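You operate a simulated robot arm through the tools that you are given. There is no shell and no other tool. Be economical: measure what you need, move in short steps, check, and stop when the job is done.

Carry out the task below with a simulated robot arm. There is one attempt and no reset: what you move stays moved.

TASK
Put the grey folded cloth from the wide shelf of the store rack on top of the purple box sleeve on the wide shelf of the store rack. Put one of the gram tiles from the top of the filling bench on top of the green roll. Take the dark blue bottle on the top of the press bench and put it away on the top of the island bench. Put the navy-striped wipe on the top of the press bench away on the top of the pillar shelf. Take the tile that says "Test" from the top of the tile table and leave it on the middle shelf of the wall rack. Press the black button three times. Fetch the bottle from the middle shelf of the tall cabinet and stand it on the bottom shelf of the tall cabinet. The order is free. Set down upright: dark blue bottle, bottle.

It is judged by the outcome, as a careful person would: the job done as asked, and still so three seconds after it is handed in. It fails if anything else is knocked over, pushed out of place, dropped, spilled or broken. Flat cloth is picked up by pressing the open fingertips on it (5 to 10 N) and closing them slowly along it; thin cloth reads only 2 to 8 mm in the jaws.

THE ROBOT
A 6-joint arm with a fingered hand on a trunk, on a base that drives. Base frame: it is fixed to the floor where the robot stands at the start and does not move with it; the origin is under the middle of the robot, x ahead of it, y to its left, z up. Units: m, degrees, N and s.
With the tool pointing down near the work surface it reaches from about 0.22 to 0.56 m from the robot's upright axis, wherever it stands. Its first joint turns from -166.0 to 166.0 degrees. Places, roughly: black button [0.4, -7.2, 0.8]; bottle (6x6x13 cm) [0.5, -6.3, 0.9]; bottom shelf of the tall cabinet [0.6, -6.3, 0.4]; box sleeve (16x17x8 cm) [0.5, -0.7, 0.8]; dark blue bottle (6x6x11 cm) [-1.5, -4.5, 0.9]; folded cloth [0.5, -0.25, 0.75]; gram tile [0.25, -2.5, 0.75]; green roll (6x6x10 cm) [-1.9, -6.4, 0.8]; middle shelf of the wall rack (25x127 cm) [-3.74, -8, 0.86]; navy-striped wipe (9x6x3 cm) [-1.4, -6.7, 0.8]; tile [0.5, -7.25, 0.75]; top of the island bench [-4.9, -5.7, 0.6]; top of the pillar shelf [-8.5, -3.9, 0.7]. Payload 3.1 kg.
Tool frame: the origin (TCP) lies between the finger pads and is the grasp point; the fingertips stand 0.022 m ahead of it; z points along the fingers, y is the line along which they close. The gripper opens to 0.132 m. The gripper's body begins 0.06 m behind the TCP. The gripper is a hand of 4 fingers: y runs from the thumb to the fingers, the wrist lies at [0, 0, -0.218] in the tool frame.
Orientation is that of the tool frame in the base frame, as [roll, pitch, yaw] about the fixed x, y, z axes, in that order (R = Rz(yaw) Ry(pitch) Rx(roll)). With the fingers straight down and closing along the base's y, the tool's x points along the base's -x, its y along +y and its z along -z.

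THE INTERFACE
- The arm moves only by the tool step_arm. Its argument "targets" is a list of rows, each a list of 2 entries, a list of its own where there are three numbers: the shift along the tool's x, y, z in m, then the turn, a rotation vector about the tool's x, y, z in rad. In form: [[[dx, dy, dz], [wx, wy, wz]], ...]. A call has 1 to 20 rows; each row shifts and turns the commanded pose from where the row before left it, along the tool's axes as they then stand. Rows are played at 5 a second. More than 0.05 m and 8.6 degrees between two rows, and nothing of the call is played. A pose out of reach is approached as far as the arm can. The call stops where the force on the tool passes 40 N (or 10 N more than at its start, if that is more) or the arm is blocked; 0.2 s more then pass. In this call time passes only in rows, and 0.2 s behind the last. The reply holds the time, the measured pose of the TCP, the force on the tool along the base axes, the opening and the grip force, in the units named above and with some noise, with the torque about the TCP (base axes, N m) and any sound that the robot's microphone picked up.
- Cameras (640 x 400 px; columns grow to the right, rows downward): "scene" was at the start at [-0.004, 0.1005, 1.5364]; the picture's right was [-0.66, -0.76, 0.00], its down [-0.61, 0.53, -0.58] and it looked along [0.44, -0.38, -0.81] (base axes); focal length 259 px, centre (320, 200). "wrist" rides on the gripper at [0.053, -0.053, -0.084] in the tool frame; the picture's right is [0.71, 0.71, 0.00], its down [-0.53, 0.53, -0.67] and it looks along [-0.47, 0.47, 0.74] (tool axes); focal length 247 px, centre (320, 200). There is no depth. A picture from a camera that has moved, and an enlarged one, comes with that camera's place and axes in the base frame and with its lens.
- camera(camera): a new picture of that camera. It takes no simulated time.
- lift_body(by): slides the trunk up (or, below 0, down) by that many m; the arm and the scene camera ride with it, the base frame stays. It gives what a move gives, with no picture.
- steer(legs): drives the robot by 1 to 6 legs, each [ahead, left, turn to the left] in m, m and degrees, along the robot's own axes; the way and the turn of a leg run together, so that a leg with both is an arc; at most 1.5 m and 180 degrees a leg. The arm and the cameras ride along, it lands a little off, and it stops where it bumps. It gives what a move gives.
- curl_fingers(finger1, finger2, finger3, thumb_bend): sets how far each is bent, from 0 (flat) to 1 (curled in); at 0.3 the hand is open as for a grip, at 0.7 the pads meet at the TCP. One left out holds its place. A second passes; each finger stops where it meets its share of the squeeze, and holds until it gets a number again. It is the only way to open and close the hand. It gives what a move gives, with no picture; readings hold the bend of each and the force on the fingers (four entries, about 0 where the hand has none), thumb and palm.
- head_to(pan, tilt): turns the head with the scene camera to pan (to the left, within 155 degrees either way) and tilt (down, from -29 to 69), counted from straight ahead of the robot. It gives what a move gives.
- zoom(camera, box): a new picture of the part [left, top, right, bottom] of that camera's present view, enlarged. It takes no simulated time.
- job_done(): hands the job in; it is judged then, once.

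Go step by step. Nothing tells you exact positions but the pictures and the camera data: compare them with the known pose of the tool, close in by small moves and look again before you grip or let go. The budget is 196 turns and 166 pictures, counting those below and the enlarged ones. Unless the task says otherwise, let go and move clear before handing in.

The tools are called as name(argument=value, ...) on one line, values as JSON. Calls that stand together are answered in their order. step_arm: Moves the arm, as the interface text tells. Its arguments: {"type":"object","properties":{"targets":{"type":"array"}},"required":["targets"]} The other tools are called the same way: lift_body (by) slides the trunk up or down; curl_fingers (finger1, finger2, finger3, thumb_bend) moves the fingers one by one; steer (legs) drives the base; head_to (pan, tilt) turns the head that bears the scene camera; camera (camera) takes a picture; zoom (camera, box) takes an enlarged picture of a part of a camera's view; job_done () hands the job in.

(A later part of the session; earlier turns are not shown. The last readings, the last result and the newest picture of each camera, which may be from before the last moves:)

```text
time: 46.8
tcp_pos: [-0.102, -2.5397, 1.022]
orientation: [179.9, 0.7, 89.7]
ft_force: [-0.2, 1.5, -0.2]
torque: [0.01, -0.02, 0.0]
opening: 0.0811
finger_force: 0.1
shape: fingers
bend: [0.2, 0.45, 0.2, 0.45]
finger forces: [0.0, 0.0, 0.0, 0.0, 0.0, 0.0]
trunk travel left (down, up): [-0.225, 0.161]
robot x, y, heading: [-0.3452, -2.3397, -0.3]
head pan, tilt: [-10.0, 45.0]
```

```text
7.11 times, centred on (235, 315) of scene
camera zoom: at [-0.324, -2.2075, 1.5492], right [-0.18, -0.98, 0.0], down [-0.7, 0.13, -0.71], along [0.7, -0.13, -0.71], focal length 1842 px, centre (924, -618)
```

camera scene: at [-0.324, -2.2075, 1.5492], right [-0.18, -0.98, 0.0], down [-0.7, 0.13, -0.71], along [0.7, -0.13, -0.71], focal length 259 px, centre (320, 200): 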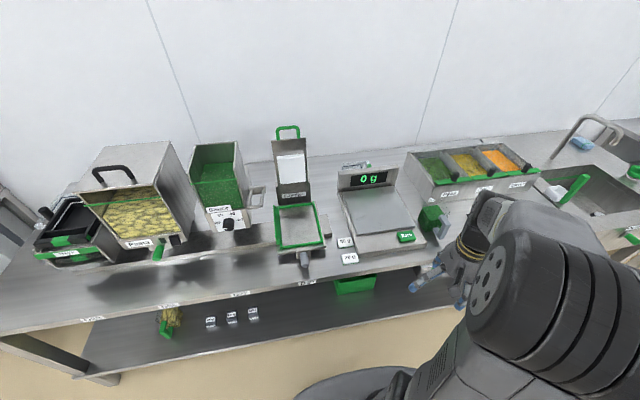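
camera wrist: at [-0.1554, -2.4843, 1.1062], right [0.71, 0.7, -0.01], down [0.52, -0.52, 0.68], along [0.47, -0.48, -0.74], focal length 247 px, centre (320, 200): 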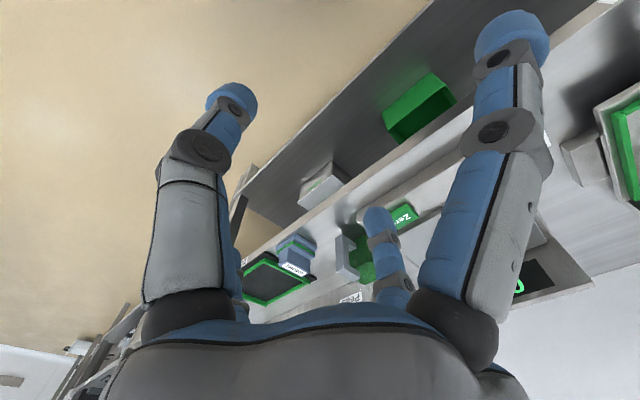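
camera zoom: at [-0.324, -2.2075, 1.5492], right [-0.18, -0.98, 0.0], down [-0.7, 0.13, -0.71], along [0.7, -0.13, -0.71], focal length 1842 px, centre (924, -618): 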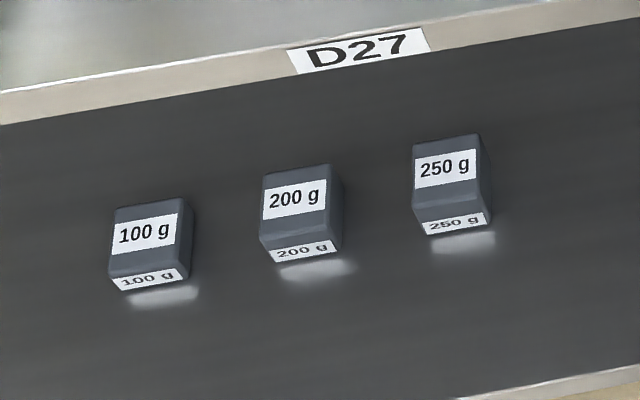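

The tiles are "20 g" at about (0.16, -2.41) and "30 g" behind it, both nearly touching the scale. Finger 3 would hit the scale, so I test curling it fully away.

curl_fingers(finger1=0.3, finger2=0.3, finger3=1.0, thumb_bend=0.3)

camera(camera="wrist")

```text
time: 47.8
tcp_pos: [-0.1017, -2.5388, 1.0227]
orientation: [179.9, 0.7, 89.7]
ft_force: [-0.1, -0.1, 0.0]
torque: [0.03, -0.02, 0.03]
opening: 0.0881
finger_force: 0.1
shape: fingers
bend: [0.3, 0.3, 1.0, 0.3]
finger forces: [0.0, 0.0, 0.0, 0.0, 0.0, 0.0]
trunk travel left (down, up): [-0.225, 0.161]
robot x, y, heading: [-0.3441, -2.3391, -0.3]
head pan, tilt: [-10.0, 45.0]
```

```text
131 pictures are left
camera wrist: at [-0.1554, -2.4843, 1.1062], right [0.71, 0.7, -0.01], down [0.52, -0.52, 0.68], along [0.47, -0.48, -0.74], focal length 247 px, centre (320, 200)
```

wrist: 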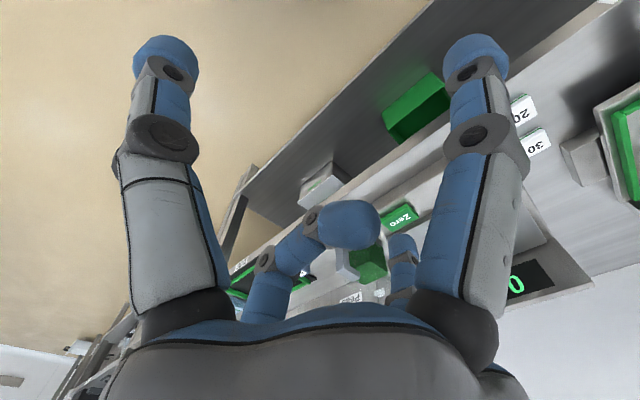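

Curled fully, finger 3 stays well behind the fingertips. I drive up to the bench and move the hand over the 20 g tile.

steer(legs=[[0.11, 0, 0]])

step_arm(targets=[[[0.027, 0.028, 0.02], [0, 0, 0]], [[0.027, 0.028, 0.02], [0, 0, 0]], [[0.027, 0.028, 0.02], [0, 0, 0]], [[0.027, 0.028, 0.02], [0, 0, 0]], [[0.027, 0.028, 0.02], [0, 0, 0]]])

camera(camera="wrist")

camera(camera="scene")

```text
time: 49.0
tcp_pos: [0.0084, -2.5382, 1.0218]
orientation: [179.9, 0.7, 89.7]
ft_force: [0.1, -0.1, -0.1]
torque: [-0.01, 0.03, -0.01]
opening: 0.0879
finger_force: 0.0
shape: fingers
bend: [0.3, 0.3, 1.0, 0.3]
finger forces: [0.0, 0.0, 0.0, 0.0, 0.0, 0.0]
trunk travel left (down, up): [-0.225, 0.161]
robot x, y, heading: [-0.2382, -2.3397, -0.2]
head pan, tilt: [-10.0, 45.0]
```

```text
time: 50.2
tcp_pos: [0.15, -2.4045, 0.9192]
orientation: [180.0, 0.6, 89.7]
ft_force: [0.5, 0.3, -0.4]
torque: [0.01, 0.02, 0.02]
opening: 0.0882
finger_force: 0.1
shape: fingers
bend: [0.3, 0.3, 1.0, 0.3]
finger forces: [0.0, 0.1, 0.1, 0.0, 0.0, 0.0]
trunk travel left (down, up): [-0.225, 0.161]
robot x, y, heading: [-0.2348, -2.3449, -0.1]
head pan, tilt: [-10.0, 45.0]
```

```text
130 pictures are left
camera wrist: at [0.0964, -2.351, 1.0041], right [0.71, 0.7, -0.01], down [0.52, -0.52, 0.68], along [0.47, -0.48, -0.74], focal length 247 px, centre (320, 200)
```

wrist: 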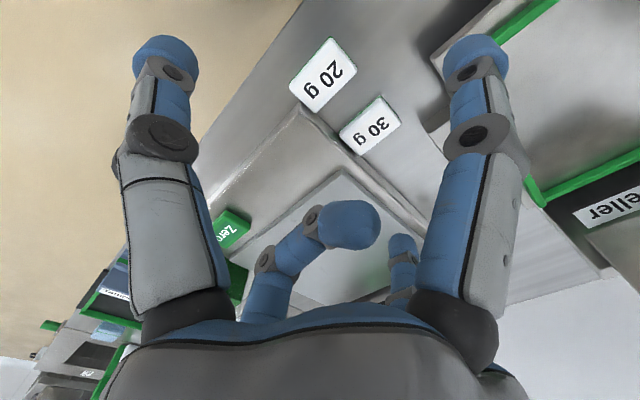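

```text
129 pictures are left
camera scene: at [-0.2127, -2.2072, 1.5491], right [-0.18, -0.98, 0.0], down [-0.7, 0.12, -0.71], along [0.7, -0.13, -0.71], focal length 259 px, centre (320, 200)
```

scene: 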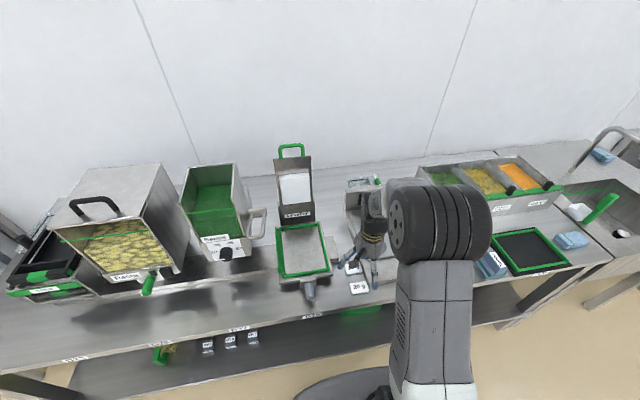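

The tile measures about 3.3 × 5.8 cm, centred at (0.147, -2.401), right below the TCP. Descending.

step_arm(targets=[[[0.003, -0.002, 0.022], [0, 0, 0]], [[0, 0, 0.022], [0, 0, 0]], [[0, 0, 0.022], [0, 0, 0]], [[0, 0, 0.022], [0, 0, 0]], [[0, 0, 0.02], [0, 0, 0]], [[0, 0, 0.02], [0, 0, 0]]])

camera(camera="wrist")

```text
time: 51.6
tcp_pos: [0.1469, -2.4044, 0.791]
orientation: [179.8, 0.7, 89.7]
ft_force: [-0.3, -0.1, 0.2]
torque: [0.0, -0.02, 0.02]
opening: 0.088
finger_force: 0.0
shape: fingers
bend: [0.3, 0.3, 1.0, 0.3]
finger forces: [0.1, 0.0, 0.1, 0.0, 0.0, 0.0]
trunk travel left (down, up): [-0.225, 0.161]
robot x, y, heading: [-0.2355, -2.3397, -0.3]
head pan, tilt: [-10.0, 45.0]
```

```text
128 pictures are left
camera wrist: at [0.0939, -2.3504, 0.8766], right [0.71, 0.7, -0.01], down [0.52, -0.52, 0.68], along [0.47, -0.48, -0.74], focal length 247 px, centre (320, 200)
```

wrist: 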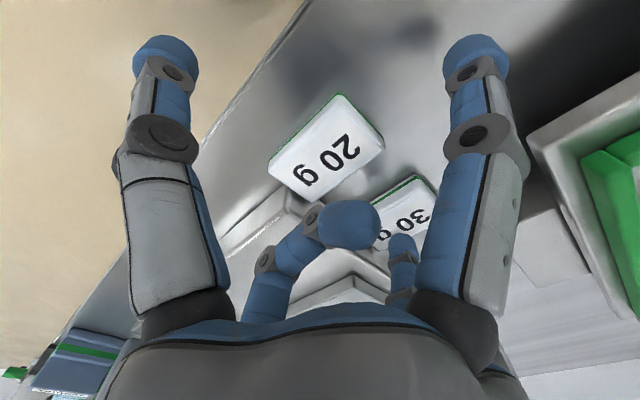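

Finger 2 stands over the 30 g tile, so I narrow thumb and finger 2 first, then descend.

curl_fingers(finger2=0.52, thumb_bend=0.52)

step_arm(targets=[[[0, 0, 0.006], [0, 0, 0]], [[0, 0, 0.004], [0, 0, 0]], [[0, 0, 0.004], [0, 0, 0]]])

camera(camera="wrist")

zoom(camera="scene", box=[320, 230, 420, 310])

```text
time: 52.6
tcp_pos: [0.1471, -2.4054, 0.7929]
orientation: [179.6, 0.6, 89.6]
ft_force: [3.3, -1.8, 18.1]
torque: [0.0, -1.05, -0.03]
opening: 0.0667
finger_force: 9.1
shape: fingers
bend: [0.3, 0.44, 1.0, 0.52]
finger forces: [0.1, 18.0, 0.1, 0.0, 0.1, 0.0]
trunk travel left (down, up): [-0.225, 0.161]
robot x, y, heading: [-0.2343, -2.3429, -0.2]
head pan, tilt: [-10.0, 45.0]
```

```text
time: 53.0
tcp_pos: [0.1523, -2.4048, 0.7934]
orientation: [178.7, 0.9, 89.7]
ft_force: [-0.6, 1.7, 24.4]
torque: [0.12, -1.2, 0.1]
opening: 0.0669
finger_force: 12.3
shape: fingers
bend: [0.3, 0.47, 1.0, 0.52]
finger forces: [0.0, 25.5, 0.1, 0.1, 0.1, 0.1]
trunk travel left (down, up): [-0.225, 0.161]
robot x, y, heading: [-0.2339, -2.3424, -0.2]
head pan, tilt: [-10.0, 45.0]
stopped in row 1: the force on the tool passed its limit at 46 N (the readings are from after the stop); the commanded pose is now the measured one
```

```text
127 pictures are left
camera wrist: at [0.0976, -2.3506, 0.8764], right [0.71, 0.7, 0.0], down [0.51, -0.52, 0.69], along [0.49, -0.49, -0.73], focal length 247 px, centre (320, 200)
```

wrist: 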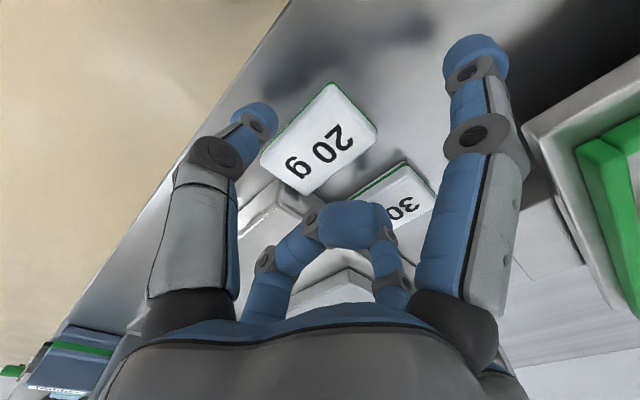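

```text
5.00 times, centred on (370, 270) of scene
camera zoom: at [-0.215, -2.2071, 1.5492], right [-0.18, -0.98, 0.0], down [-0.7, 0.12, -0.71], along [0.7, -0.13, -0.71], focal length 1295 px, centre (70, -150)
```

zoom: 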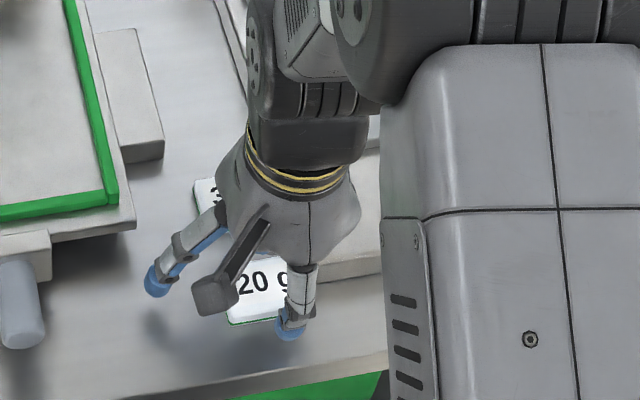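

Finger 2 is pushing down on something, likely the 30 g tile's top. I go up and re-examine.

step_arm(targets=[[[0, 0, -0.01], [0, 0, 0]], [[0, 0, -0.02], [0, 0, 0]], [[0, 0, -0.02], [0, 0, 0]]])

camera(camera="wrist")

```text
time: 53.8
tcp_pos: [0.1491, -2.4038, 0.8416]
orientation: [179.6, 0.7, 89.8]
ft_force: [-0.5, 0.5, 1.2]
torque: [0.0, 0.02, 0.01]
opening: 0.0667
finger_force: 0.1
shape: fingers
bend: [0.3, 0.52, 1.0, 0.52]
finger forces: [0.0, 0.0, 0.0, 0.0, 0.1, 0.0]
trunk travel left (down, up): [-0.225, 0.161]
robot x, y, heading: [-0.2352, -2.3376, 0.0]
head pan, tilt: [-10.0, 45.0]
```

```text
125 pictures are left
camera wrist: at [0.0953, -2.3492, 0.9249], right [0.71, 0.7, 0.0], down [0.52, -0.52, 0.68], along [0.48, -0.48, -0.73], focal length 247 px, centre (320, 200)
```

wrist: 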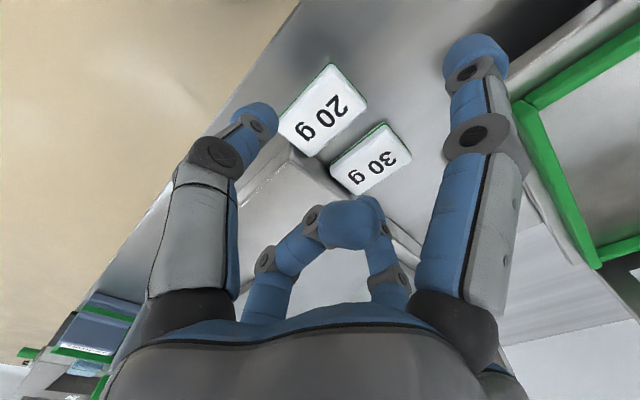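

The 30 g tile was dragged about 1.3 cm toward the 20 g one, so I'll take the 30 g tile instead. First I'll slide it back by pressing with finger 2 alone, to make room for the thumb.

curl_fingers(finger1=0.25, finger2=0.3, thumb_bend=0.2)

step_arm(targets=[[[0.003, -0.027, 0.02], [0, 0, 0]], [[0, 0, 0.02], [0, 0, 0]], [[0, 0, 0.006], [0, 0, 0]], [[0, 0, 0.005], [0, 0, 0]]])

camera(camera="wrist")

```text
time: 54.8
tcp_pos: [0.1512, -2.4035, 0.84]
orientation: [179.4, 0.7, 89.9]
ft_force: [0.1, -0.4, 0.2]
torque: [0.01, -0.04, 0.0]
opening: 0.0982
finger_force: 0.1
shape: fingers
bend: [0.25, 0.3, 1.0, 0.2]
finger forces: [0.0, 0.0, 0.1, 0.0, 0.1, 0.0]
trunk travel left (down, up): [-0.225, 0.161]
robot x, y, heading: [-0.2315, -2.3444, -0.4]
head pan, tilt: [-10.0, 45.0]
```

```text
time: 55.8
tcp_pos: [0.1243, -2.4018, 0.7884]
orientation: [179.4, 0.8, 89.5]
ft_force: [-0.9, 0.0, -0.1]
torque: [-0.03, -0.02, -0.02]
opening: 0.0988
finger_force: 0.1
shape: fingers
bend: [0.25, 0.3, 1.0, 0.2]
finger forces: [0.0, 0.0, 0.1, 0.0, 0.0, 0.1]
trunk travel left (down, up): [-0.225, 0.161]
robot x, y, heading: [-0.2361, -2.3443, -0.0]
head pan, tilt: [-10.0, 45.0]
```

```text
124 pictures are left
camera wrist: at [0.0693, -2.3474, 0.8729], right [0.71, 0.7, 0.0], down [0.52, -0.52, 0.68], along [0.48, -0.49, -0.73], focal length 247 px, centre (320, 200)
```

wrist: 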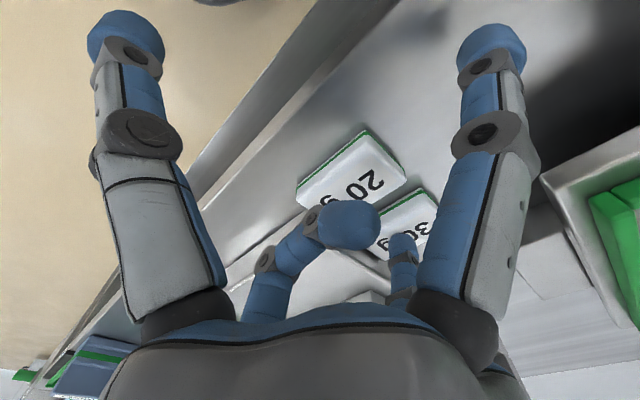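

step_arm(targets=[[[0, 0, 0.003], [0, 0, 0]], [[0, 0, 0.003], [0, 0, 0]]])

```text
time: 56.4
tcp_pos: [0.124, -2.4015, 0.7843]
orientation: [179.4, 0.8, 89.7]
ft_force: [-2.2, 0.2, 7.1]
torque: [-0.01, -0.47, -0.05]
opening: 0.0986
finger_force: 3.6
shape: fingers
bend: [0.25, 0.28, 1.0, 0.2]
finger forces: [0.0, 7.0, 0.1, 0.0, 0.0, 0.0]
trunk travel left (down, up): [-0.225, 0.161]
robot x, y, heading: [-0.2351, -2.3446, -0.4]
head pan, tilt: [-10.0, 45.0]
```

Finger 2 presses the tile with 7 N. Now I slide it 2 cm away from the 20 g tile, then lift and look.

step_arm(targets=[[[0, 0.006, 0], [0, 0, 0]], [[0, 0.006, 0], [0, 0, 0]], [[0, 0.006, 0], [0, 0, 0]], [[0, 0.006, 0], [0, 0, 0]], [[0, 0, -0.02], [0, 0, 0]], [[0, 0, -0.03], [0, 0, 0]]])

camera(camera="wrist")

```text
time: 57.8
tcp_pos: [0.1468, -2.4009, 0.835]
orientation: [179.3, 0.8, 89.8]
ft_force: [-0.2, 1.3, -0.4]
torque: [0.0, -0.01, -0.03]
opening: 0.0983
finger_force: 0.0
shape: fingers
bend: [0.25, 0.3, 1.0, 0.2]
finger forces: [0.1, 0.0, 0.0, 0.0, 0.1, 0.0]
trunk travel left (down, up): [-0.225, 0.161]
robot x, y, heading: [-0.2361, -2.3445, -0.1]
head pan, tilt: [-10.0, 45.0]
```

```text
123 pictures are left
camera wrist: at [0.0924, -2.3471, 0.918], right [0.71, 0.7, 0.0], down [0.52, -0.52, 0.68], along [0.48, -0.48, -0.73], focal length 247 px, centre (320, 200)
```

wrist: 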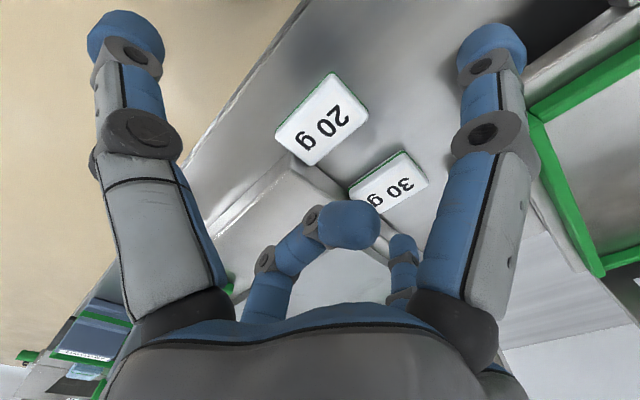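

Now there's about 4 cm between the tiles, with the 30 g tile at about (0.2175, -2.400). I narrow the grip, move over it and descend.

curl_fingers(finger2=0.5, thumb_bend=0.5)

step_arm(targets=[[[0, 0.035, 0], [0, 0, 0]], [[0, 0.0355, 0], [0, 0, 0]], [[0, 0, 0.02], [0, 0, 0]], [[0, 0, 0.012], [0, 0, 0]]])

camera(camera="wrist")

zoom(camera="scene", box=[320, 230, 420, 310])

```text
time: 58.8
tcp_pos: [0.1471, -2.4023, 0.8338]
orientation: [179.3, 0.8, 89.8]
ft_force: [-0.3, -0.5, -0.7]
torque: [0.03, -0.02, -0.02]
opening: 0.0728
finger_force: 0.2
shape: fingers
bend: [0.25, 0.5, 1.0, 0.5]
finger forces: [0.1, 0.0, 0.1, 0.0, 0.1, 0.1]
trunk travel left (down, up): [-0.225, 0.161]
robot x, y, heading: [-0.2351, -2.3447, -0.1]
head pan, tilt: [-10.0, 45.0]
```

```text
time: 59.8
tcp_pos: [0.218, -2.4048, 0.8047]
orientation: [178.9, 0.8, 89.6]
ft_force: [0.7, -8.4, 18.9]
torque: [1.48, -0.01, 0.03]
opening: 0.0774
finger_force: 10.3
shape: fingers
bend: [0.2, 0.5, 1.0, 0.5]
finger forces: [21.4, 0.0, 0.1, 0.1, 0.1, 0.1]
trunk travel left (down, up): [-0.225, 0.161]
robot x, y, heading: [-0.2307, -2.3434, -0.2]
head pan, tilt: [-10.0, 45.0]
```

```text
122 pictures are left
camera wrist: at [0.1636, -2.35, 0.8882], right [0.71, 0.7, 0.0], down [0.51, -0.52, 0.68], along [0.48, -0.49, -0.73], focal length 247 px, centre (320, 200)
```

wrist: 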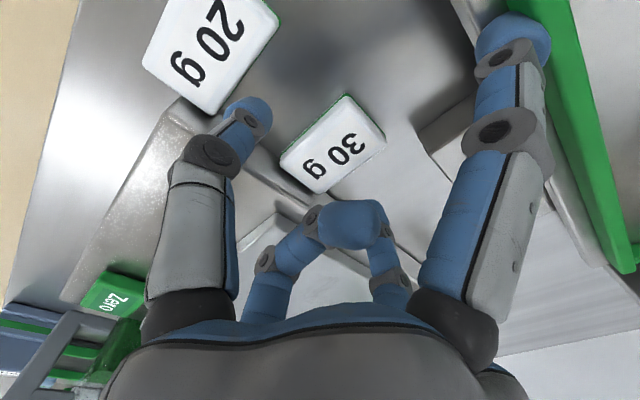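

```text
5.00 times, centred on (370, 270) of scene
camera zoom: at [-0.2164, -2.2096, 1.5496], right [-0.18, -0.98, 0.0], down [-0.69, 0.13, -0.71], along [0.7, -0.12, -0.71], focal length 1295 px, centre (70, -150)
```

zoom: 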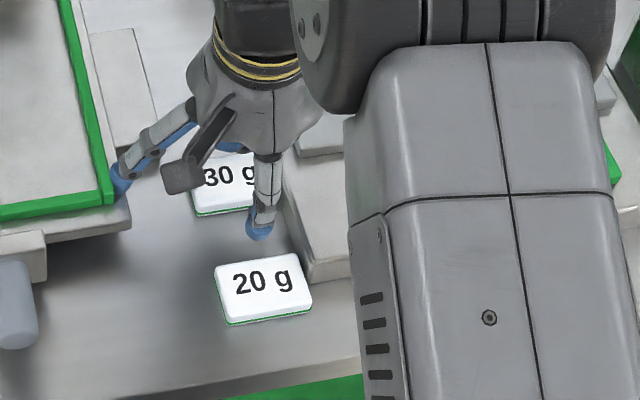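

Finger 1 touched the slicer's rim. There's about 4.5 cm between rim and tile, so I lift, set finger 1 to fit in that gap and try again.

step_arm(targets=[[[0, 0, -0.01], [0, 0, 0]], [[0, 0, -0.015], [0, 0, 0]]])

curl_fingers(finger1=0.42)

step_arm(targets=[[[0.003, 0, 0.015], [0, 0, 0]], [[0, 0, 0.012], [0, 0, 0]]])

camera(camera="wrist")

zoom(camera="scene", box=[320, 230, 420, 310])

```text
time: 60.4
tcp_pos: [0.2178, -2.4007, 0.8272]
orientation: [179.4, 0.7, 89.7]
ft_force: [0.4, 0.1, -0.6]
torque: [0.02, 0.01, -0.01]
opening: 0.0727
finger_force: 0.1
shape: fingers
bend: [0.25, 0.5, 1.0, 0.5]
finger forces: [0.0, 0.0, 0.0, 0.0, 0.0, 0.1]
trunk travel left (down, up): [-0.225, 0.161]
robot x, y, heading: [-0.2383, -2.3414, -0.2]
head pan, tilt: [-10.0, 45.0]
```

```text
time: 61.4
tcp_pos: [0.2166, -2.4021, 0.827]
orientation: [179.4, 0.8, 89.7]
ft_force: [-0.8, 0.0, 0.0]
torque: [-0.03, 0.01, 0.0]
opening: 0.0514
finger_force: 0.1
shape: fingers
bend: [0.42, 0.5, 1.0, 0.5]
finger forces: [0.0, 0.0, 0.0, 0.0, 0.0, 0.0]
trunk travel left (down, up): [-0.225, 0.161]
robot x, y, heading: [-0.2342, -2.3416, -0.2]
head pan, tilt: [-10.0, 45.0]
```

```text
time: 62.0
tcp_pos: [0.2179, -2.399, 0.8008]
orientation: [179.4, 0.7, 89.8]
ft_force: [-0.5, 0.6, -0.4]
torque: [0.04, -0.02, 0.02]
opening: 0.0514
finger_force: 0.0
shape: fingers
bend: [0.42, 0.5, 1.0, 0.5]
finger forces: [0.0, 0.0, 0.0, 0.0, 0.0, 0.1]
trunk travel left (down, up): [-0.225, 0.161]
robot x, y, heading: [-0.2344, -2.3416, -0.4]
head pan, tilt: [-10.0, 45.0]
```

```text
120 pictures are left
camera wrist: at [0.1634, -2.345, 0.8839], right [0.71, 0.7, 0.0], down [0.52, -0.52, 0.68], along [0.48, -0.48, -0.73], focal length 247 px, centre (320, 200)
```

wrist: 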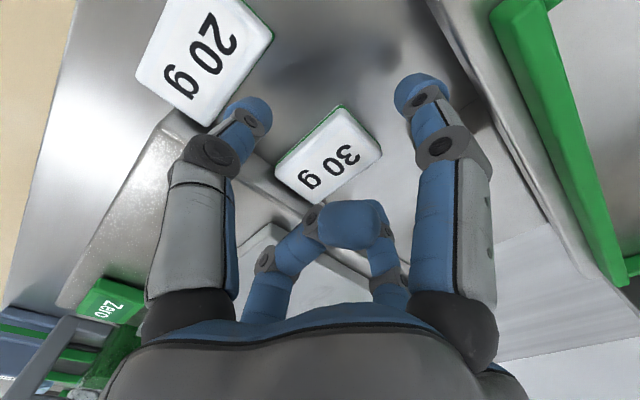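

```text
5.00 times, centred on (370, 270) of scene
camera zoom: at [-0.2137, -2.2079, 1.5492], right [-0.18, -0.98, 0.0], down [-0.7, 0.13, -0.71], along [0.7, -0.13, -0.71], focal length 1295 px, centre (70, -150)
```

zoom: 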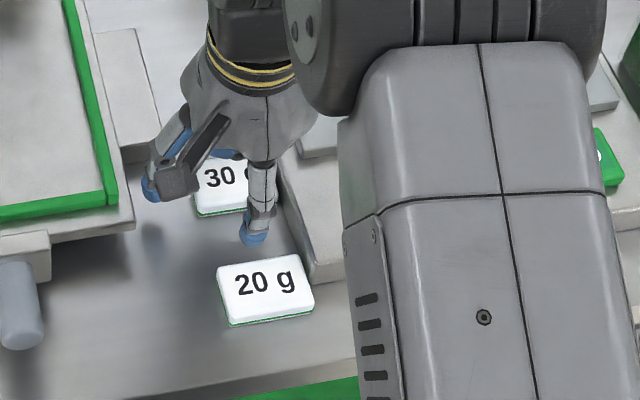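

Tile is between thumb and finger 2, finger 1 in the gap. Descending to bench level.

step_arm(targets=[[[0, 0.002, 0.01], [0, 0, 0]], [[0, 0, 0.007], [0, 0, 0]], [[0, 0, 0.005], [0, 0, 0]]])

camera(camera="wrist")

```text
time: 62.8
tcp_pos: [0.2193, -2.3988, 0.7802]
orientation: [179.3, 0.8, 89.9]
ft_force: [0.1, 0.7, 5.4]
torque: [0.01, 0.25, -0.04]
opening: 0.0516
finger_force: 3.3
shape: fingers
bend: [0.42, 0.5, 1.0, 0.5]
finger forces: [0.1, 0.0, 0.0, 0.0, 6.3, 0.0]
trunk travel left (down, up): [-0.225, 0.161]
robot x, y, heading: [-0.2363, -2.3429, -0.2]
head pan, tilt: [-10.0, 45.0]
```

```text
118 pictures are left
camera wrist: at [0.1652, -2.3449, 0.8629], right [0.71, 0.7, 0.0], down [0.52, -0.52, 0.68], along [0.48, -0.49, -0.73], focal length 247 px, centre (320, 200)
```

wrist: 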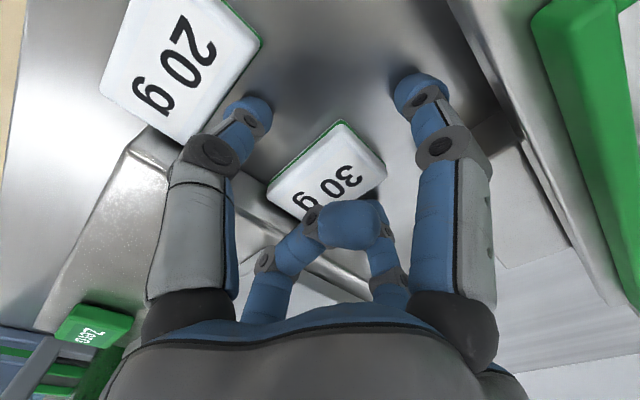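

The thumb is on the bench. I raise 1 mm and close.

step_arm(targets=[[[0, 0, -0.002], [0, 0, 0]]])

curl_fingers(finger2=0.65, thumb_bend=0.65)

camera(camera="wrist")

```text
time: 63.2
tcp_pos: [0.2194, -2.3984, 0.781]
orientation: [179.3, 0.8, 89.7]
ft_force: [-0.1, -0.9, -0.2]
torque: [0.02, 0.01, 0.02]
opening: 0.0511
finger_force: 0.0
shape: fingers
bend: [0.42, 0.5, 1.0, 0.5]
finger forces: [0.1, 0.0, 0.1, 0.0, 0.1, 0.1]
trunk travel left (down, up): [-0.225, 0.161]
robot x, y, heading: [-0.2308, -2.3448, 0.0]
head pan, tilt: [-10.0, 45.0]
```

```text
time: 64.2
tcp_pos: [0.2199, -2.3992, 0.7805]
orientation: [179.4, 0.8, 89.8]
ft_force: [0.1, 0.6, -0.3]
torque: [-0.01, 0.02, -0.01]
opening: 0.0424
finger_force: 4.5
shape: fingers
bend: [0.42, 0.59, 1.0, 0.61]
finger forces: [0.0, 4.2, 0.0, 0.1, 4.2, 0.0]
trunk travel left (down, up): [-0.225, 0.161]
robot x, y, heading: [-0.2364, -2.342, -0.3]
head pan, tilt: [-10.0, 45.0]
```

```text
117 pictures are left
camera wrist: at [0.1654, -2.345, 0.8644], right [0.71, 0.7, 0.0], down [0.52, -0.52, 0.68], along [0.48, -0.48, -0.73], focal length 247 px, centre (320, 200)
```

wrist: 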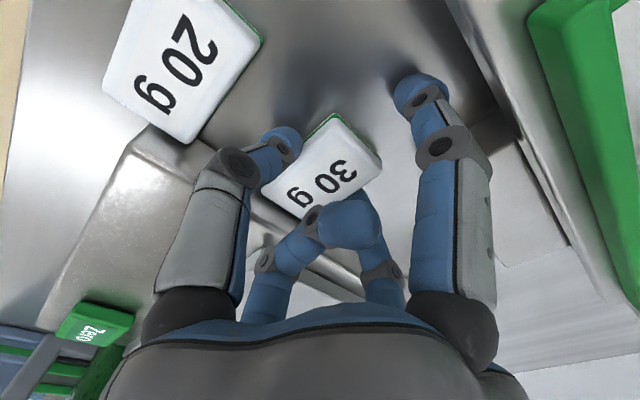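

Gripped with 4 N on each side. I firm up a bit and lift.

curl_fingers(finger2=0.7, thumb_bend=0.72)

step_arm(targets=[[[0, 0, -0.01], [0, 0, 0]], [[0, 0, -0.02], [0, 0, 0]], [[0, 0, -0.03], [0, 0, 0]]])

camera(camera="wrist")

```text
time: 65.2
tcp_pos: [0.2189, -2.3995, 0.7806]
orientation: [179.5, 0.8, 89.9]
ft_force: [-0.1, -0.2, 0.4]
torque: [-0.01, 0.0, 0.01]
opening: 0.0414
finger_force: 9.2
shape: fingers
bend: [0.42, 0.59, 1.0, 0.64]
finger forces: [0.1, 9.2, 0.0, 0.0, 9.6, 0.0]
trunk travel left (down, up): [-0.225, 0.161]
robot x, y, heading: [-0.2308, -2.3411, -0.0]
head pan, tilt: [-10.0, 45.0]
```

```text
time: 66.0
tcp_pos: [0.2199, -2.3988, 0.8402]
orientation: [179.3, 0.8, 89.8]
ft_force: [1.3, -1.1, -0.2]
torque: [0.01, -0.02, 0.02]
opening: 0.0413
finger_force: 9.1
shape: fingers
bend: [0.42, 0.59, 1.0, 0.64]
finger forces: [0.0, 9.4, 0.0, 0.1, 9.4, 0.0]
trunk travel left (down, up): [-0.225, 0.161]
robot x, y, heading: [-0.2349, -2.3424, -0.1]
head pan, tilt: [-10.0, 45.0]
```

```text
116 pictures are left
camera wrist: at [0.1655, -2.3443, 0.9245], right [0.71, 0.7, 0.0], down [0.52, -0.52, 0.68], along [0.48, -0.48, -0.73], focal length 247 px, centre (320, 200)
```

wrist: 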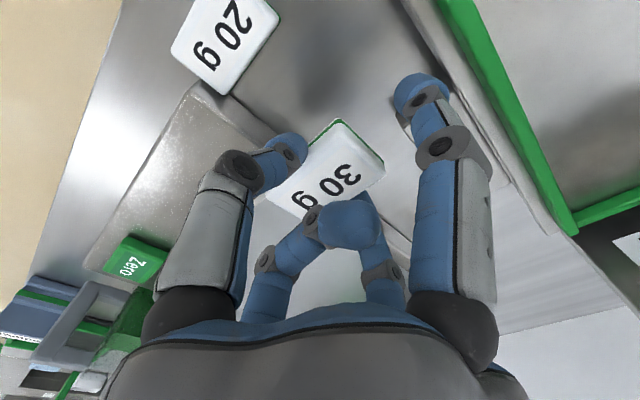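

The 30 g tile is held. I retract the arm high, then drive down the aisle and look toward the press bench.

step_arm(targets=[[[0, 0, -0.04], [0, 0, 0]], [[0, -0.02, -0.04], [0, 0, 0]], [[0, -0.03, -0.03], [0, 0, 0]], [[0, -0.035, -0.03], [0, 0, 0]], [[0, -0.035, -0.03], [0, 0, 0]], [[0, -0.04, 0], [0, 0, 0]], [[0, -0.04, 0], [0, 0, 0]]])

steer(legs=[[-0.3, 0, 0], [0, -1.25, 0]])

head_to(pan=-120, tilt=25)

camera(camera="scene")

camera(camera="wrist")

```text
time: 67.6
tcp_pos: [0.015, -2.3971, 1.0082]
orientation: [179.3, 0.9, 89.7]
ft_force: [0.7, 0.2, -0.9]
torque: [0.02, -0.01, 0.03]
opening: 0.0412
finger_force: 9.0
shape: fingers
bend: [0.42, 0.59, 1.0, 0.64]
finger forces: [0.0, 9.3, 0.0, 0.0, 9.3, 0.0]
trunk travel left (down, up): [-0.225, 0.161]
robot x, y, heading: [-0.2356, -2.3409, 0.1]
head pan, tilt: [-10.0, 45.0]
```

```text
time: 75.6
tcp_pos: [-0.2934, -3.6544, 1.008]
orientation: [179.4, 0.8, 89.3]
ft_force: [0.0, -0.5, -0.6]
torque: [0.0, -0.02, -0.02]
opening: 0.0412
finger_force: 9.2
shape: fingers
bend: [0.42, 0.59, 1.0, 0.64]
finger forces: [0.0, 9.3, 0.0, 0.1, 9.3, 0.1]
trunk travel left (down, up): [-0.225, 0.161]
robot x, y, heading: [-0.5448, -3.596, -0.6]
head pan, tilt: [-10.0, 45.0]
```

```text
time: 77.5
tcp_pos: [-0.293, -3.6532, 1.0072]
orientation: [179.5, 0.9, 89.3]
ft_force: [-0.4, -0.6, -0.8]
torque: [-0.01, 0.01, -0.01]
opening: 0.0415
finger_force: 9.4
shape: fingers
bend: [0.42, 0.59, 1.0, 0.64]
finger forces: [0.0, 9.3, 0.0, 0.0, 9.3, 0.0]
trunk travel left (down, up): [-0.225, 0.161]
robot x, y, heading: [-0.5487, -3.5955, -0.4]
head pan, tilt: [-120.0, 25.0]
```

```text
115 pictures are left
camera scene: at [-0.6502, -3.5269, 1.5797], right [-0.86, 0.51, 0.0], down [0.22, 0.36, -0.91], along [-0.46, -0.78, -0.42], focal length 259 px, centre (320, 200)
```

scene: 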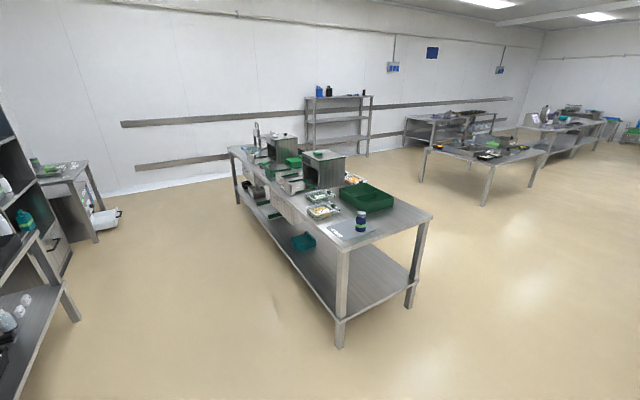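

```text
114 pictures are left
camera wrist: at [-0.3467, -3.5983, 1.0919], right [0.72, 0.7, 0.0], down [0.51, -0.52, 0.68], along [0.47, -0.49, -0.73], focal length 247 px, centre (320, 200)
```

wrist: 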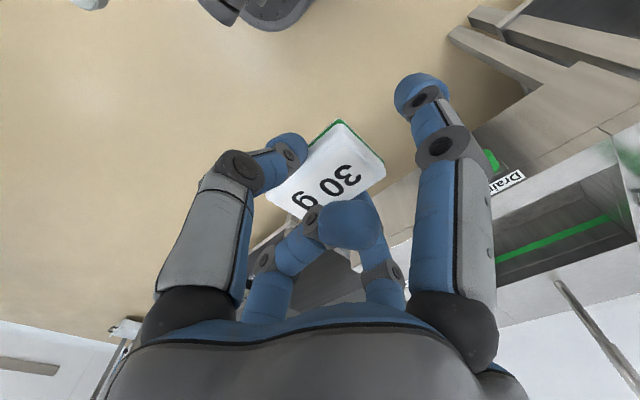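

Clear floor around the press bench (x −1.33…−2.11, y −4.5…−7.0). Let me zoom for the roll and wipe.

zoom(camera="scene", box=[220, 110, 400, 240])

steer(legs=[[-1.0, 0, 0], [-1.05, 0, 0], [0, 0, -90]])

head_to(pan=30, tilt=30)

camera(camera="scene")

```text
3.08 times, centred on (310, 175) of scene
camera zoom: at [-0.6502, -3.5269, 1.5797], right [-0.86, 0.51, 0.0], down [0.22, 0.36, -0.91], along [-0.46, -0.78, -0.42], focal length 797 px, centre (351, 277)
```

zoom: 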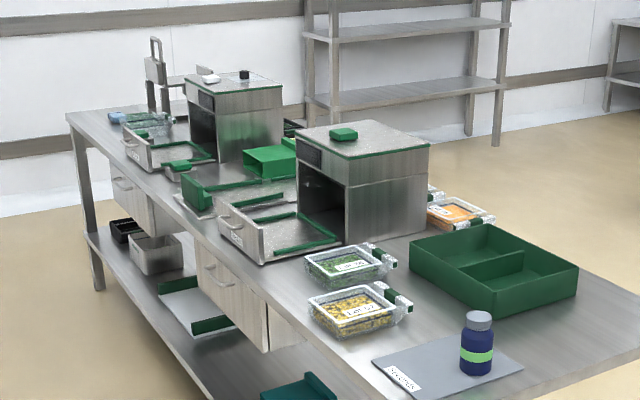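

```text
time: 91.5
tcp_pos: [-2.6574, -3.8011, 1.0085]
orientation: [179.4, 0.8, -2.0]
ft_force: [0.1, -0.3, -0.8]
torque: [-0.01, 0.02, 0.02]
opening: 0.0411
finger_force: 8.8
shape: fingers
bend: [0.42, 0.59, 1.0, 0.64]
finger forces: [0.1, 9.2, 0.1, 0.1, 9.2, 0.1]
trunk travel left (down, up): [-0.225, 0.161]
robot x, y, heading: [-2.5997, -3.5507, -92.1]
head pan, tilt: [-120.0, 25.0]
```

```text
time: 93.8
tcp_pos: [-2.6584, -3.802, 1.0075]
orientation: [179.3, 0.8, -2.1]
ft_force: [-0.1, 0.3, 0.1]
torque: [0.03, -0.01, 0.0]
opening: 0.0413
finger_force: 9.5
shape: fingers
bend: [0.42, 0.59, 1.0, 0.64]
finger forces: [0.0, 9.2, 0.0, 0.1, 9.2, 0.1]
trunk travel left (down, up): [-0.225, 0.161]
robot x, y, heading: [-2.5978, -3.5486, -92.1]
head pan, tilt: [30.0, 30.0]
```

```text
112 pictures are left
camera scene: at [-2.4019, -3.5755, 1.5718], right [-0.88, -0.47, 0.0], down [-0.23, 0.44, -0.87], along [0.4, -0.77, -0.5], focal length 259 px, centre (320, 200)
```

scene: 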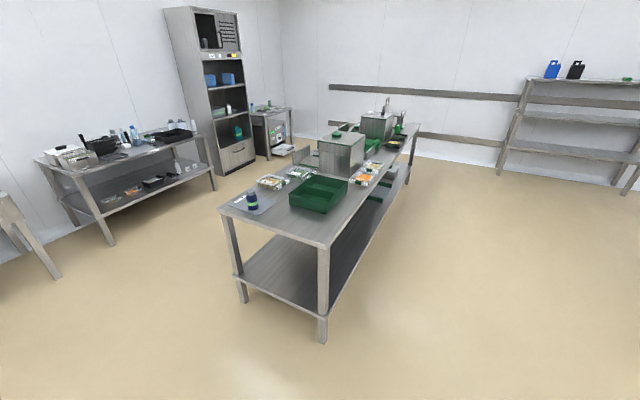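

From here I see the whole route; the roll is on the far west side of the press bench. I'll drive along its west side and turn to face it.

steer(legs=[[0, 0, 2.1], [1.4, 0, 0], [1.4, 0, 0], [0, 0, 90]])

head_to(pan=-5, tilt=40)

camera(camera="scene")

```text
time: 111.6
tcp_pos: [-2.341, -6.3995, 1.0089]
orientation: [179.4, 0.8, 90.2]
ft_force: [-0.5, -0.2, -0.1]
torque: [0.0, 0.02, -0.01]
opening: 0.0414
finger_force: 9.7
shape: fingers
bend: [0.42, 0.59, 1.0, 0.64]
finger forces: [0.1, 9.1, 0.1, 0.0, 9.1, 0.0]
trunk travel left (down, up): [-0.225, 0.161]
robot x, y, heading: [-2.5962, -6.3467, 0.4]
head pan, tilt: [30.0, 30.0]
```

```text
time: 112.6
tcp_pos: [-2.3411, -6.3995, 1.0077]
orientation: [179.5, 0.8, 90.1]
ft_force: [0.5, 0.0, 0.0]
torque: [-0.02, -0.01, -0.03]
opening: 0.0409
finger_force: 8.8
shape: fingers
bend: [0.42, 0.59, 1.0, 0.64]
finger forces: [0.1, 9.0, 0.1, 0.0, 9.2, 0.1]
trunk travel left (down, up): [-0.225, 0.161]
robot x, y, heading: [-2.5966, -6.3477, 0.1]
head pan, tilt: [-5.0, 40.0]
```

```text
111 pictures are left
camera scene: at [-2.5702, -6.2056, 1.5564], right [-0.08, -1.0, 0.0], down [-0.64, 0.05, -0.77], along [0.76, -0.06, -0.64], focal length 259 px, centre (320, 200)
```

scene: 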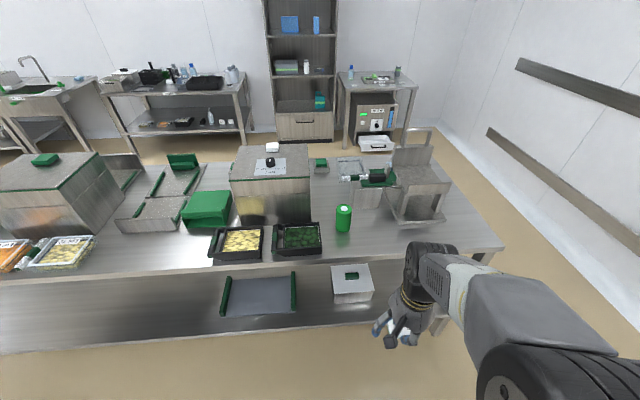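

steer(legs=[[0.28, 0, 0]])

head_to(pan=0, tilt=45)

camera(camera="scene")

zoom(camera="scene", box=[250, 120, 450, 260])

camera(camera="wrist")

```text
time: 114.5
tcp_pos: [-2.0641, -6.3988, 1.0069]
orientation: [179.3, 0.8, 90.0]
ft_force: [0.6, -0.5, -0.3]
torque: [0.0, 0.03, 0.0]
opening: 0.0411
finger_force: 8.5
shape: fingers
bend: [0.42, 0.59, 1.0, 0.64]
finger forces: [0.1, 9.1, 0.0, 0.0, 9.1, 0.1]
trunk travel left (down, up): [-0.225, 0.161]
robot x, y, heading: [-2.3187, -6.3465, 0.2]
head pan, tilt: [-5.0, 40.0]
```

```text
time: 115.2
tcp_pos: [-2.0651, -6.4002, 1.0081]
orientation: [179.5, 0.8, 90.0]
ft_force: [0.7, -0.1, 0.5]
torque: [0.02, -0.02, -0.03]
opening: 0.0412
finger_force: 8.5
shape: fingers
bend: [0.42, 0.59, 1.0, 0.64]
finger forces: [0.0, 9.1, 0.0, 0.0, 9.2, 0.0]
trunk travel left (down, up): [-0.225, 0.161]
robot x, y, heading: [-2.3188, -6.3494, 0.1]
head pan, tilt: [0.0, 45.0]
```

```text
110 pictures are left
camera scene: at [-2.2962, -6.1977, 1.5492], right [0.0, -1.0, 0.0], down [-0.71, 0.0, -0.71], along [0.71, 0.0, -0.71], focal length 259 px, centre (320, 200)
```

scene: 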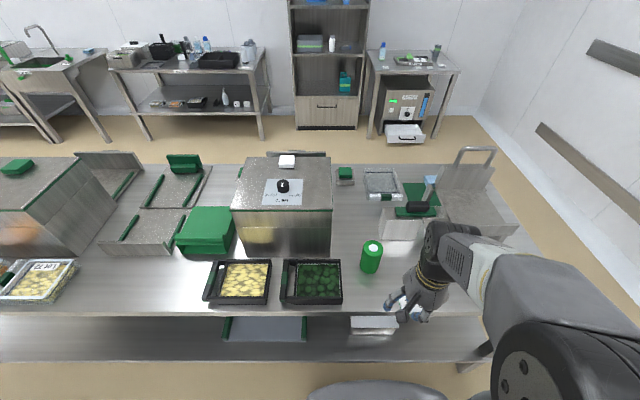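

```text
2.86 times, centred on (350, 190) of scene
camera zoom: at [-2.2962, -6.1977, 1.5492], right [0.0, -1.0, 0.0], down [-0.71, 0.0, -0.71], along [0.71, 0.0, -0.71], focal length 740 px, centre (234, 229)
```

zoom: 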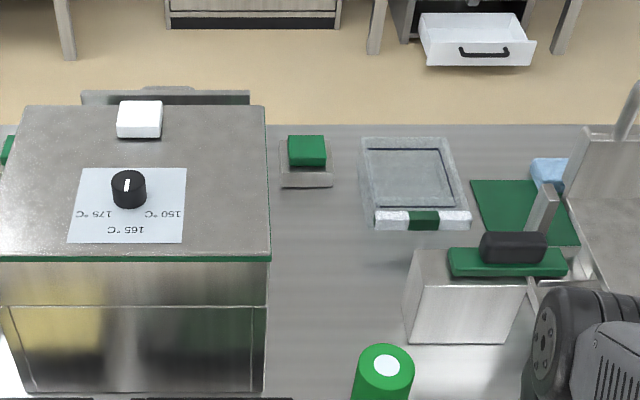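

```text
108 pictures are left
camera wrist: at [-2.1191, -6.3453, 1.092], right [0.71, 0.71, 0.0], down [0.52, -0.52, 0.68], along [0.48, -0.48, -0.73], focal length 247 px, centre (320, 200)
```

wrist: 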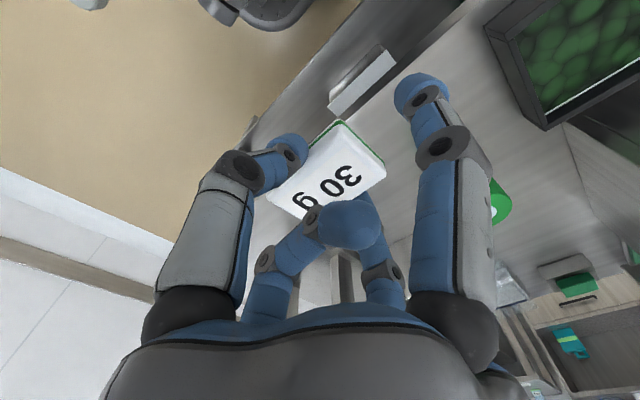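

The roll's top is at about (-1.812, -6.365, 0.855). I move the tile above it.

step_arm(targets=[[[0.006, 0.042, 0.0125], [0, 0, 0]], [[0.006, 0.042, 0.0125], [0, 0, 0]], [[0.006, 0.042, 0.0125], [0, 0, 0]], [[0.006, 0.042, 0.0125], [0, 0, 0]], [[0.006, 0.042, 0.0125], [0, 0, 0]], [[0.006, 0.042, 0.0125], [0, 0, 0]]])

camera(camera="wrist")

zoom(camera="scene", box=[310, 190, 450, 290])

```text
time: 116.6
tcp_pos: [-1.8103, -6.3646, 0.9359]
orientation: [179.5, 0.8, 89.9]
ft_force: [0.3, 0.3, -1.1]
torque: [-0.01, -0.01, 0.01]
opening: 0.0414
finger_force: 9.4
shape: fingers
bend: [0.42, 0.59, 1.0, 0.64]
finger forces: [0.0, 9.1, 0.1, 0.0, 9.1, 0.0]
trunk travel left (down, up): [-0.225, 0.161]
robot x, y, heading: [-2.3182, -6.3487, 0.1]
head pan, tilt: [0.0, 45.0]
```

```text
107 pictures are left
camera wrist: at [-1.8643, -6.3107, 1.0194], right [0.71, 0.71, 0.0], down [0.52, -0.52, 0.68], along [0.48, -0.48, -0.73], focal length 247 px, centre (320, 200)
```

wrist: 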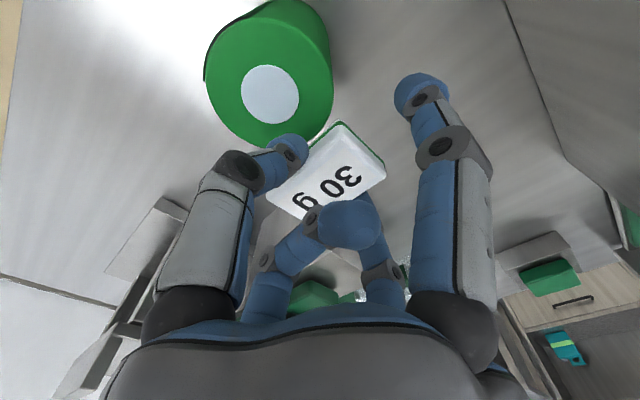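

```text
4.00 times, centred on (380, 240) of scene
camera zoom: at [-2.2944, -6.1975, 1.5491], right [0.0, -1.0, 0.0], down [-0.71, 0.0, -0.71], along [0.71, 0.0, -0.71], focal length 1036 px, centre (80, 40)
```

zoom: 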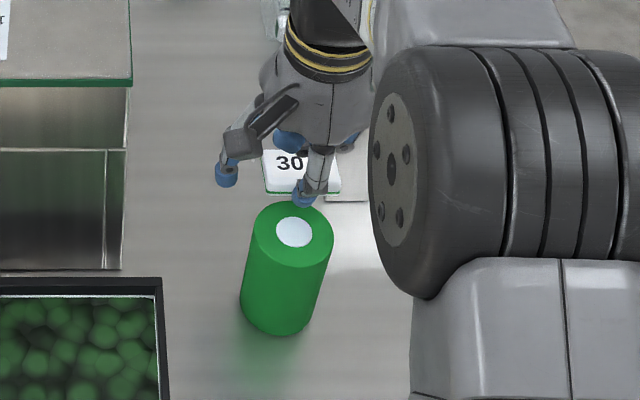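

Intersecting both views puts the roll's top at about (-1.852, -6.356, 0.903) – higher than assumed. I raise a little and move over it.

step_arm(targets=[[[0, 0, -0.03], [0, 0, 0]], [[0.009, -0.021, 0], [0, 0, 0]], [[0, -0.021, 0], [0, 0, 0]]])

camera(camera="wrist")

zoom(camera="scene", box=[310, 190, 450, 290])

```text
time: 117.4
tcp_pos: [-1.8547, -6.3558, 0.9662]
orientation: [179.4, 0.8, 89.9]
ft_force: [0.5, -0.5, 0.2]
torque: [-0.02, -0.01, 0.02]
opening: 0.041
finger_force: 9.0
shape: fingers
bend: [0.42, 0.59, 1.0, 0.64]
finger forces: [0.1, 9.0, 0.0, 0.1, 9.1, 0.0]
trunk travel left (down, up): [-0.225, 0.161]
robot x, y, heading: [-2.3176, -6.3439, 0.2]
head pan, tilt: [0.0, 45.0]
```

```text
105 pictures are left
camera wrist: at [-1.909, -6.3007, 1.0492], right [0.71, 0.71, 0.0], down [0.52, -0.52, 0.68], along [0.48, -0.48, -0.73], focal length 247 px, centre (320, 200)
```

wrist: 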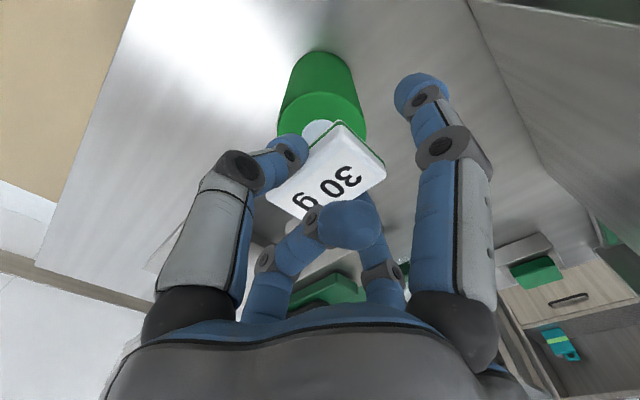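

```text
4.00 times, centred on (380, 240) of scene
camera zoom: at [-2.2964, -6.1978, 1.5492], right [0.0, -1.0, 0.0], down [-0.71, 0.0, -0.71], along [0.71, 0.0, -0.71], focal length 1036 px, centre (80, 40)
```

zoom: 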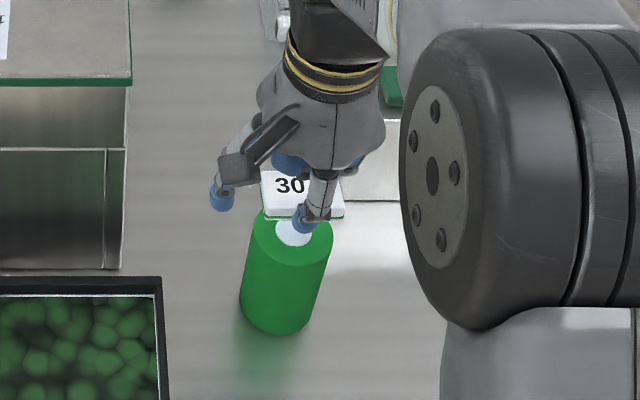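

Tile is centred over the roll within a few mm. Descending gently to contact.

step_arm(targets=[[[-0.003, 0.003, 0.015], [0, 0, 0]], [[0, 0, 0.012], [0, 0, 0]], [[0, 0, 0.004], [0, 0, 0]]])

zoom(camera="scene", box=[340, 210, 420, 270])

```text
time: 118.2
tcp_pos: [-1.8503, -6.3584, 0.9349]
orientation: [179.4, 0.7, 90.0]
ft_force: [-0.5, -0.2, 0.0]
torque: [0.01, 0.03, -0.02]
opening: 0.041
finger_force: 9.0
shape: fingers
bend: [0.42, 0.59, 1.0, 0.64]
finger forces: [0.0, 9.1, 0.0, 0.1, 9.0, 0.1]
trunk travel left (down, up): [-0.225, 0.161]
robot x, y, heading: [-2.3184, -6.3491, 0.2]
head pan, tilt: [0.0, 45.0]
```

```text
6.67 times, centred on (380, 240) of scene
camera zoom: at [-2.2959, -6.1977, 1.5492], right [0.0, -1.0, 0.0], down [-0.71, 0.0, -0.71], along [0.71, 0.0, -0.71], focal length 1727 px, centre (-80, -67)
```

zoom: 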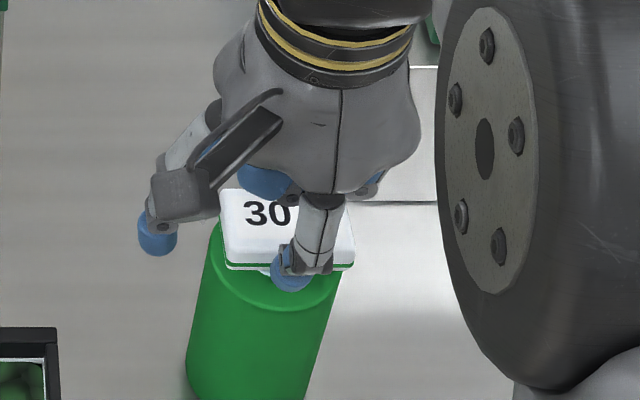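

step_arm(targets=[[[0, 0, 0.003], [0, 0, 0]], [[0, 0, 0.003], [0, 0, 0]]])

```text
time: 118.8
tcp_pos: [-1.85, -6.3589, 0.9281]
orientation: [179.2, 0.8, 90.0]
ft_force: [-0.6, 0.1, 6.0]
torque: [0.01, -0.12, -0.01]
opening: 0.0411
finger_force: 9.8
shape: fingers
bend: [0.42, 0.59, 1.0, 0.64]
finger forces: [0.0, 9.8, 0.1, 0.0, 10.0, 0.0]
trunk travel left (down, up): [-0.225, 0.161]
robot x, y, heading: [-2.3194, -6.3474, 0.1]
head pan, tilt: [0.0, 45.0]
```

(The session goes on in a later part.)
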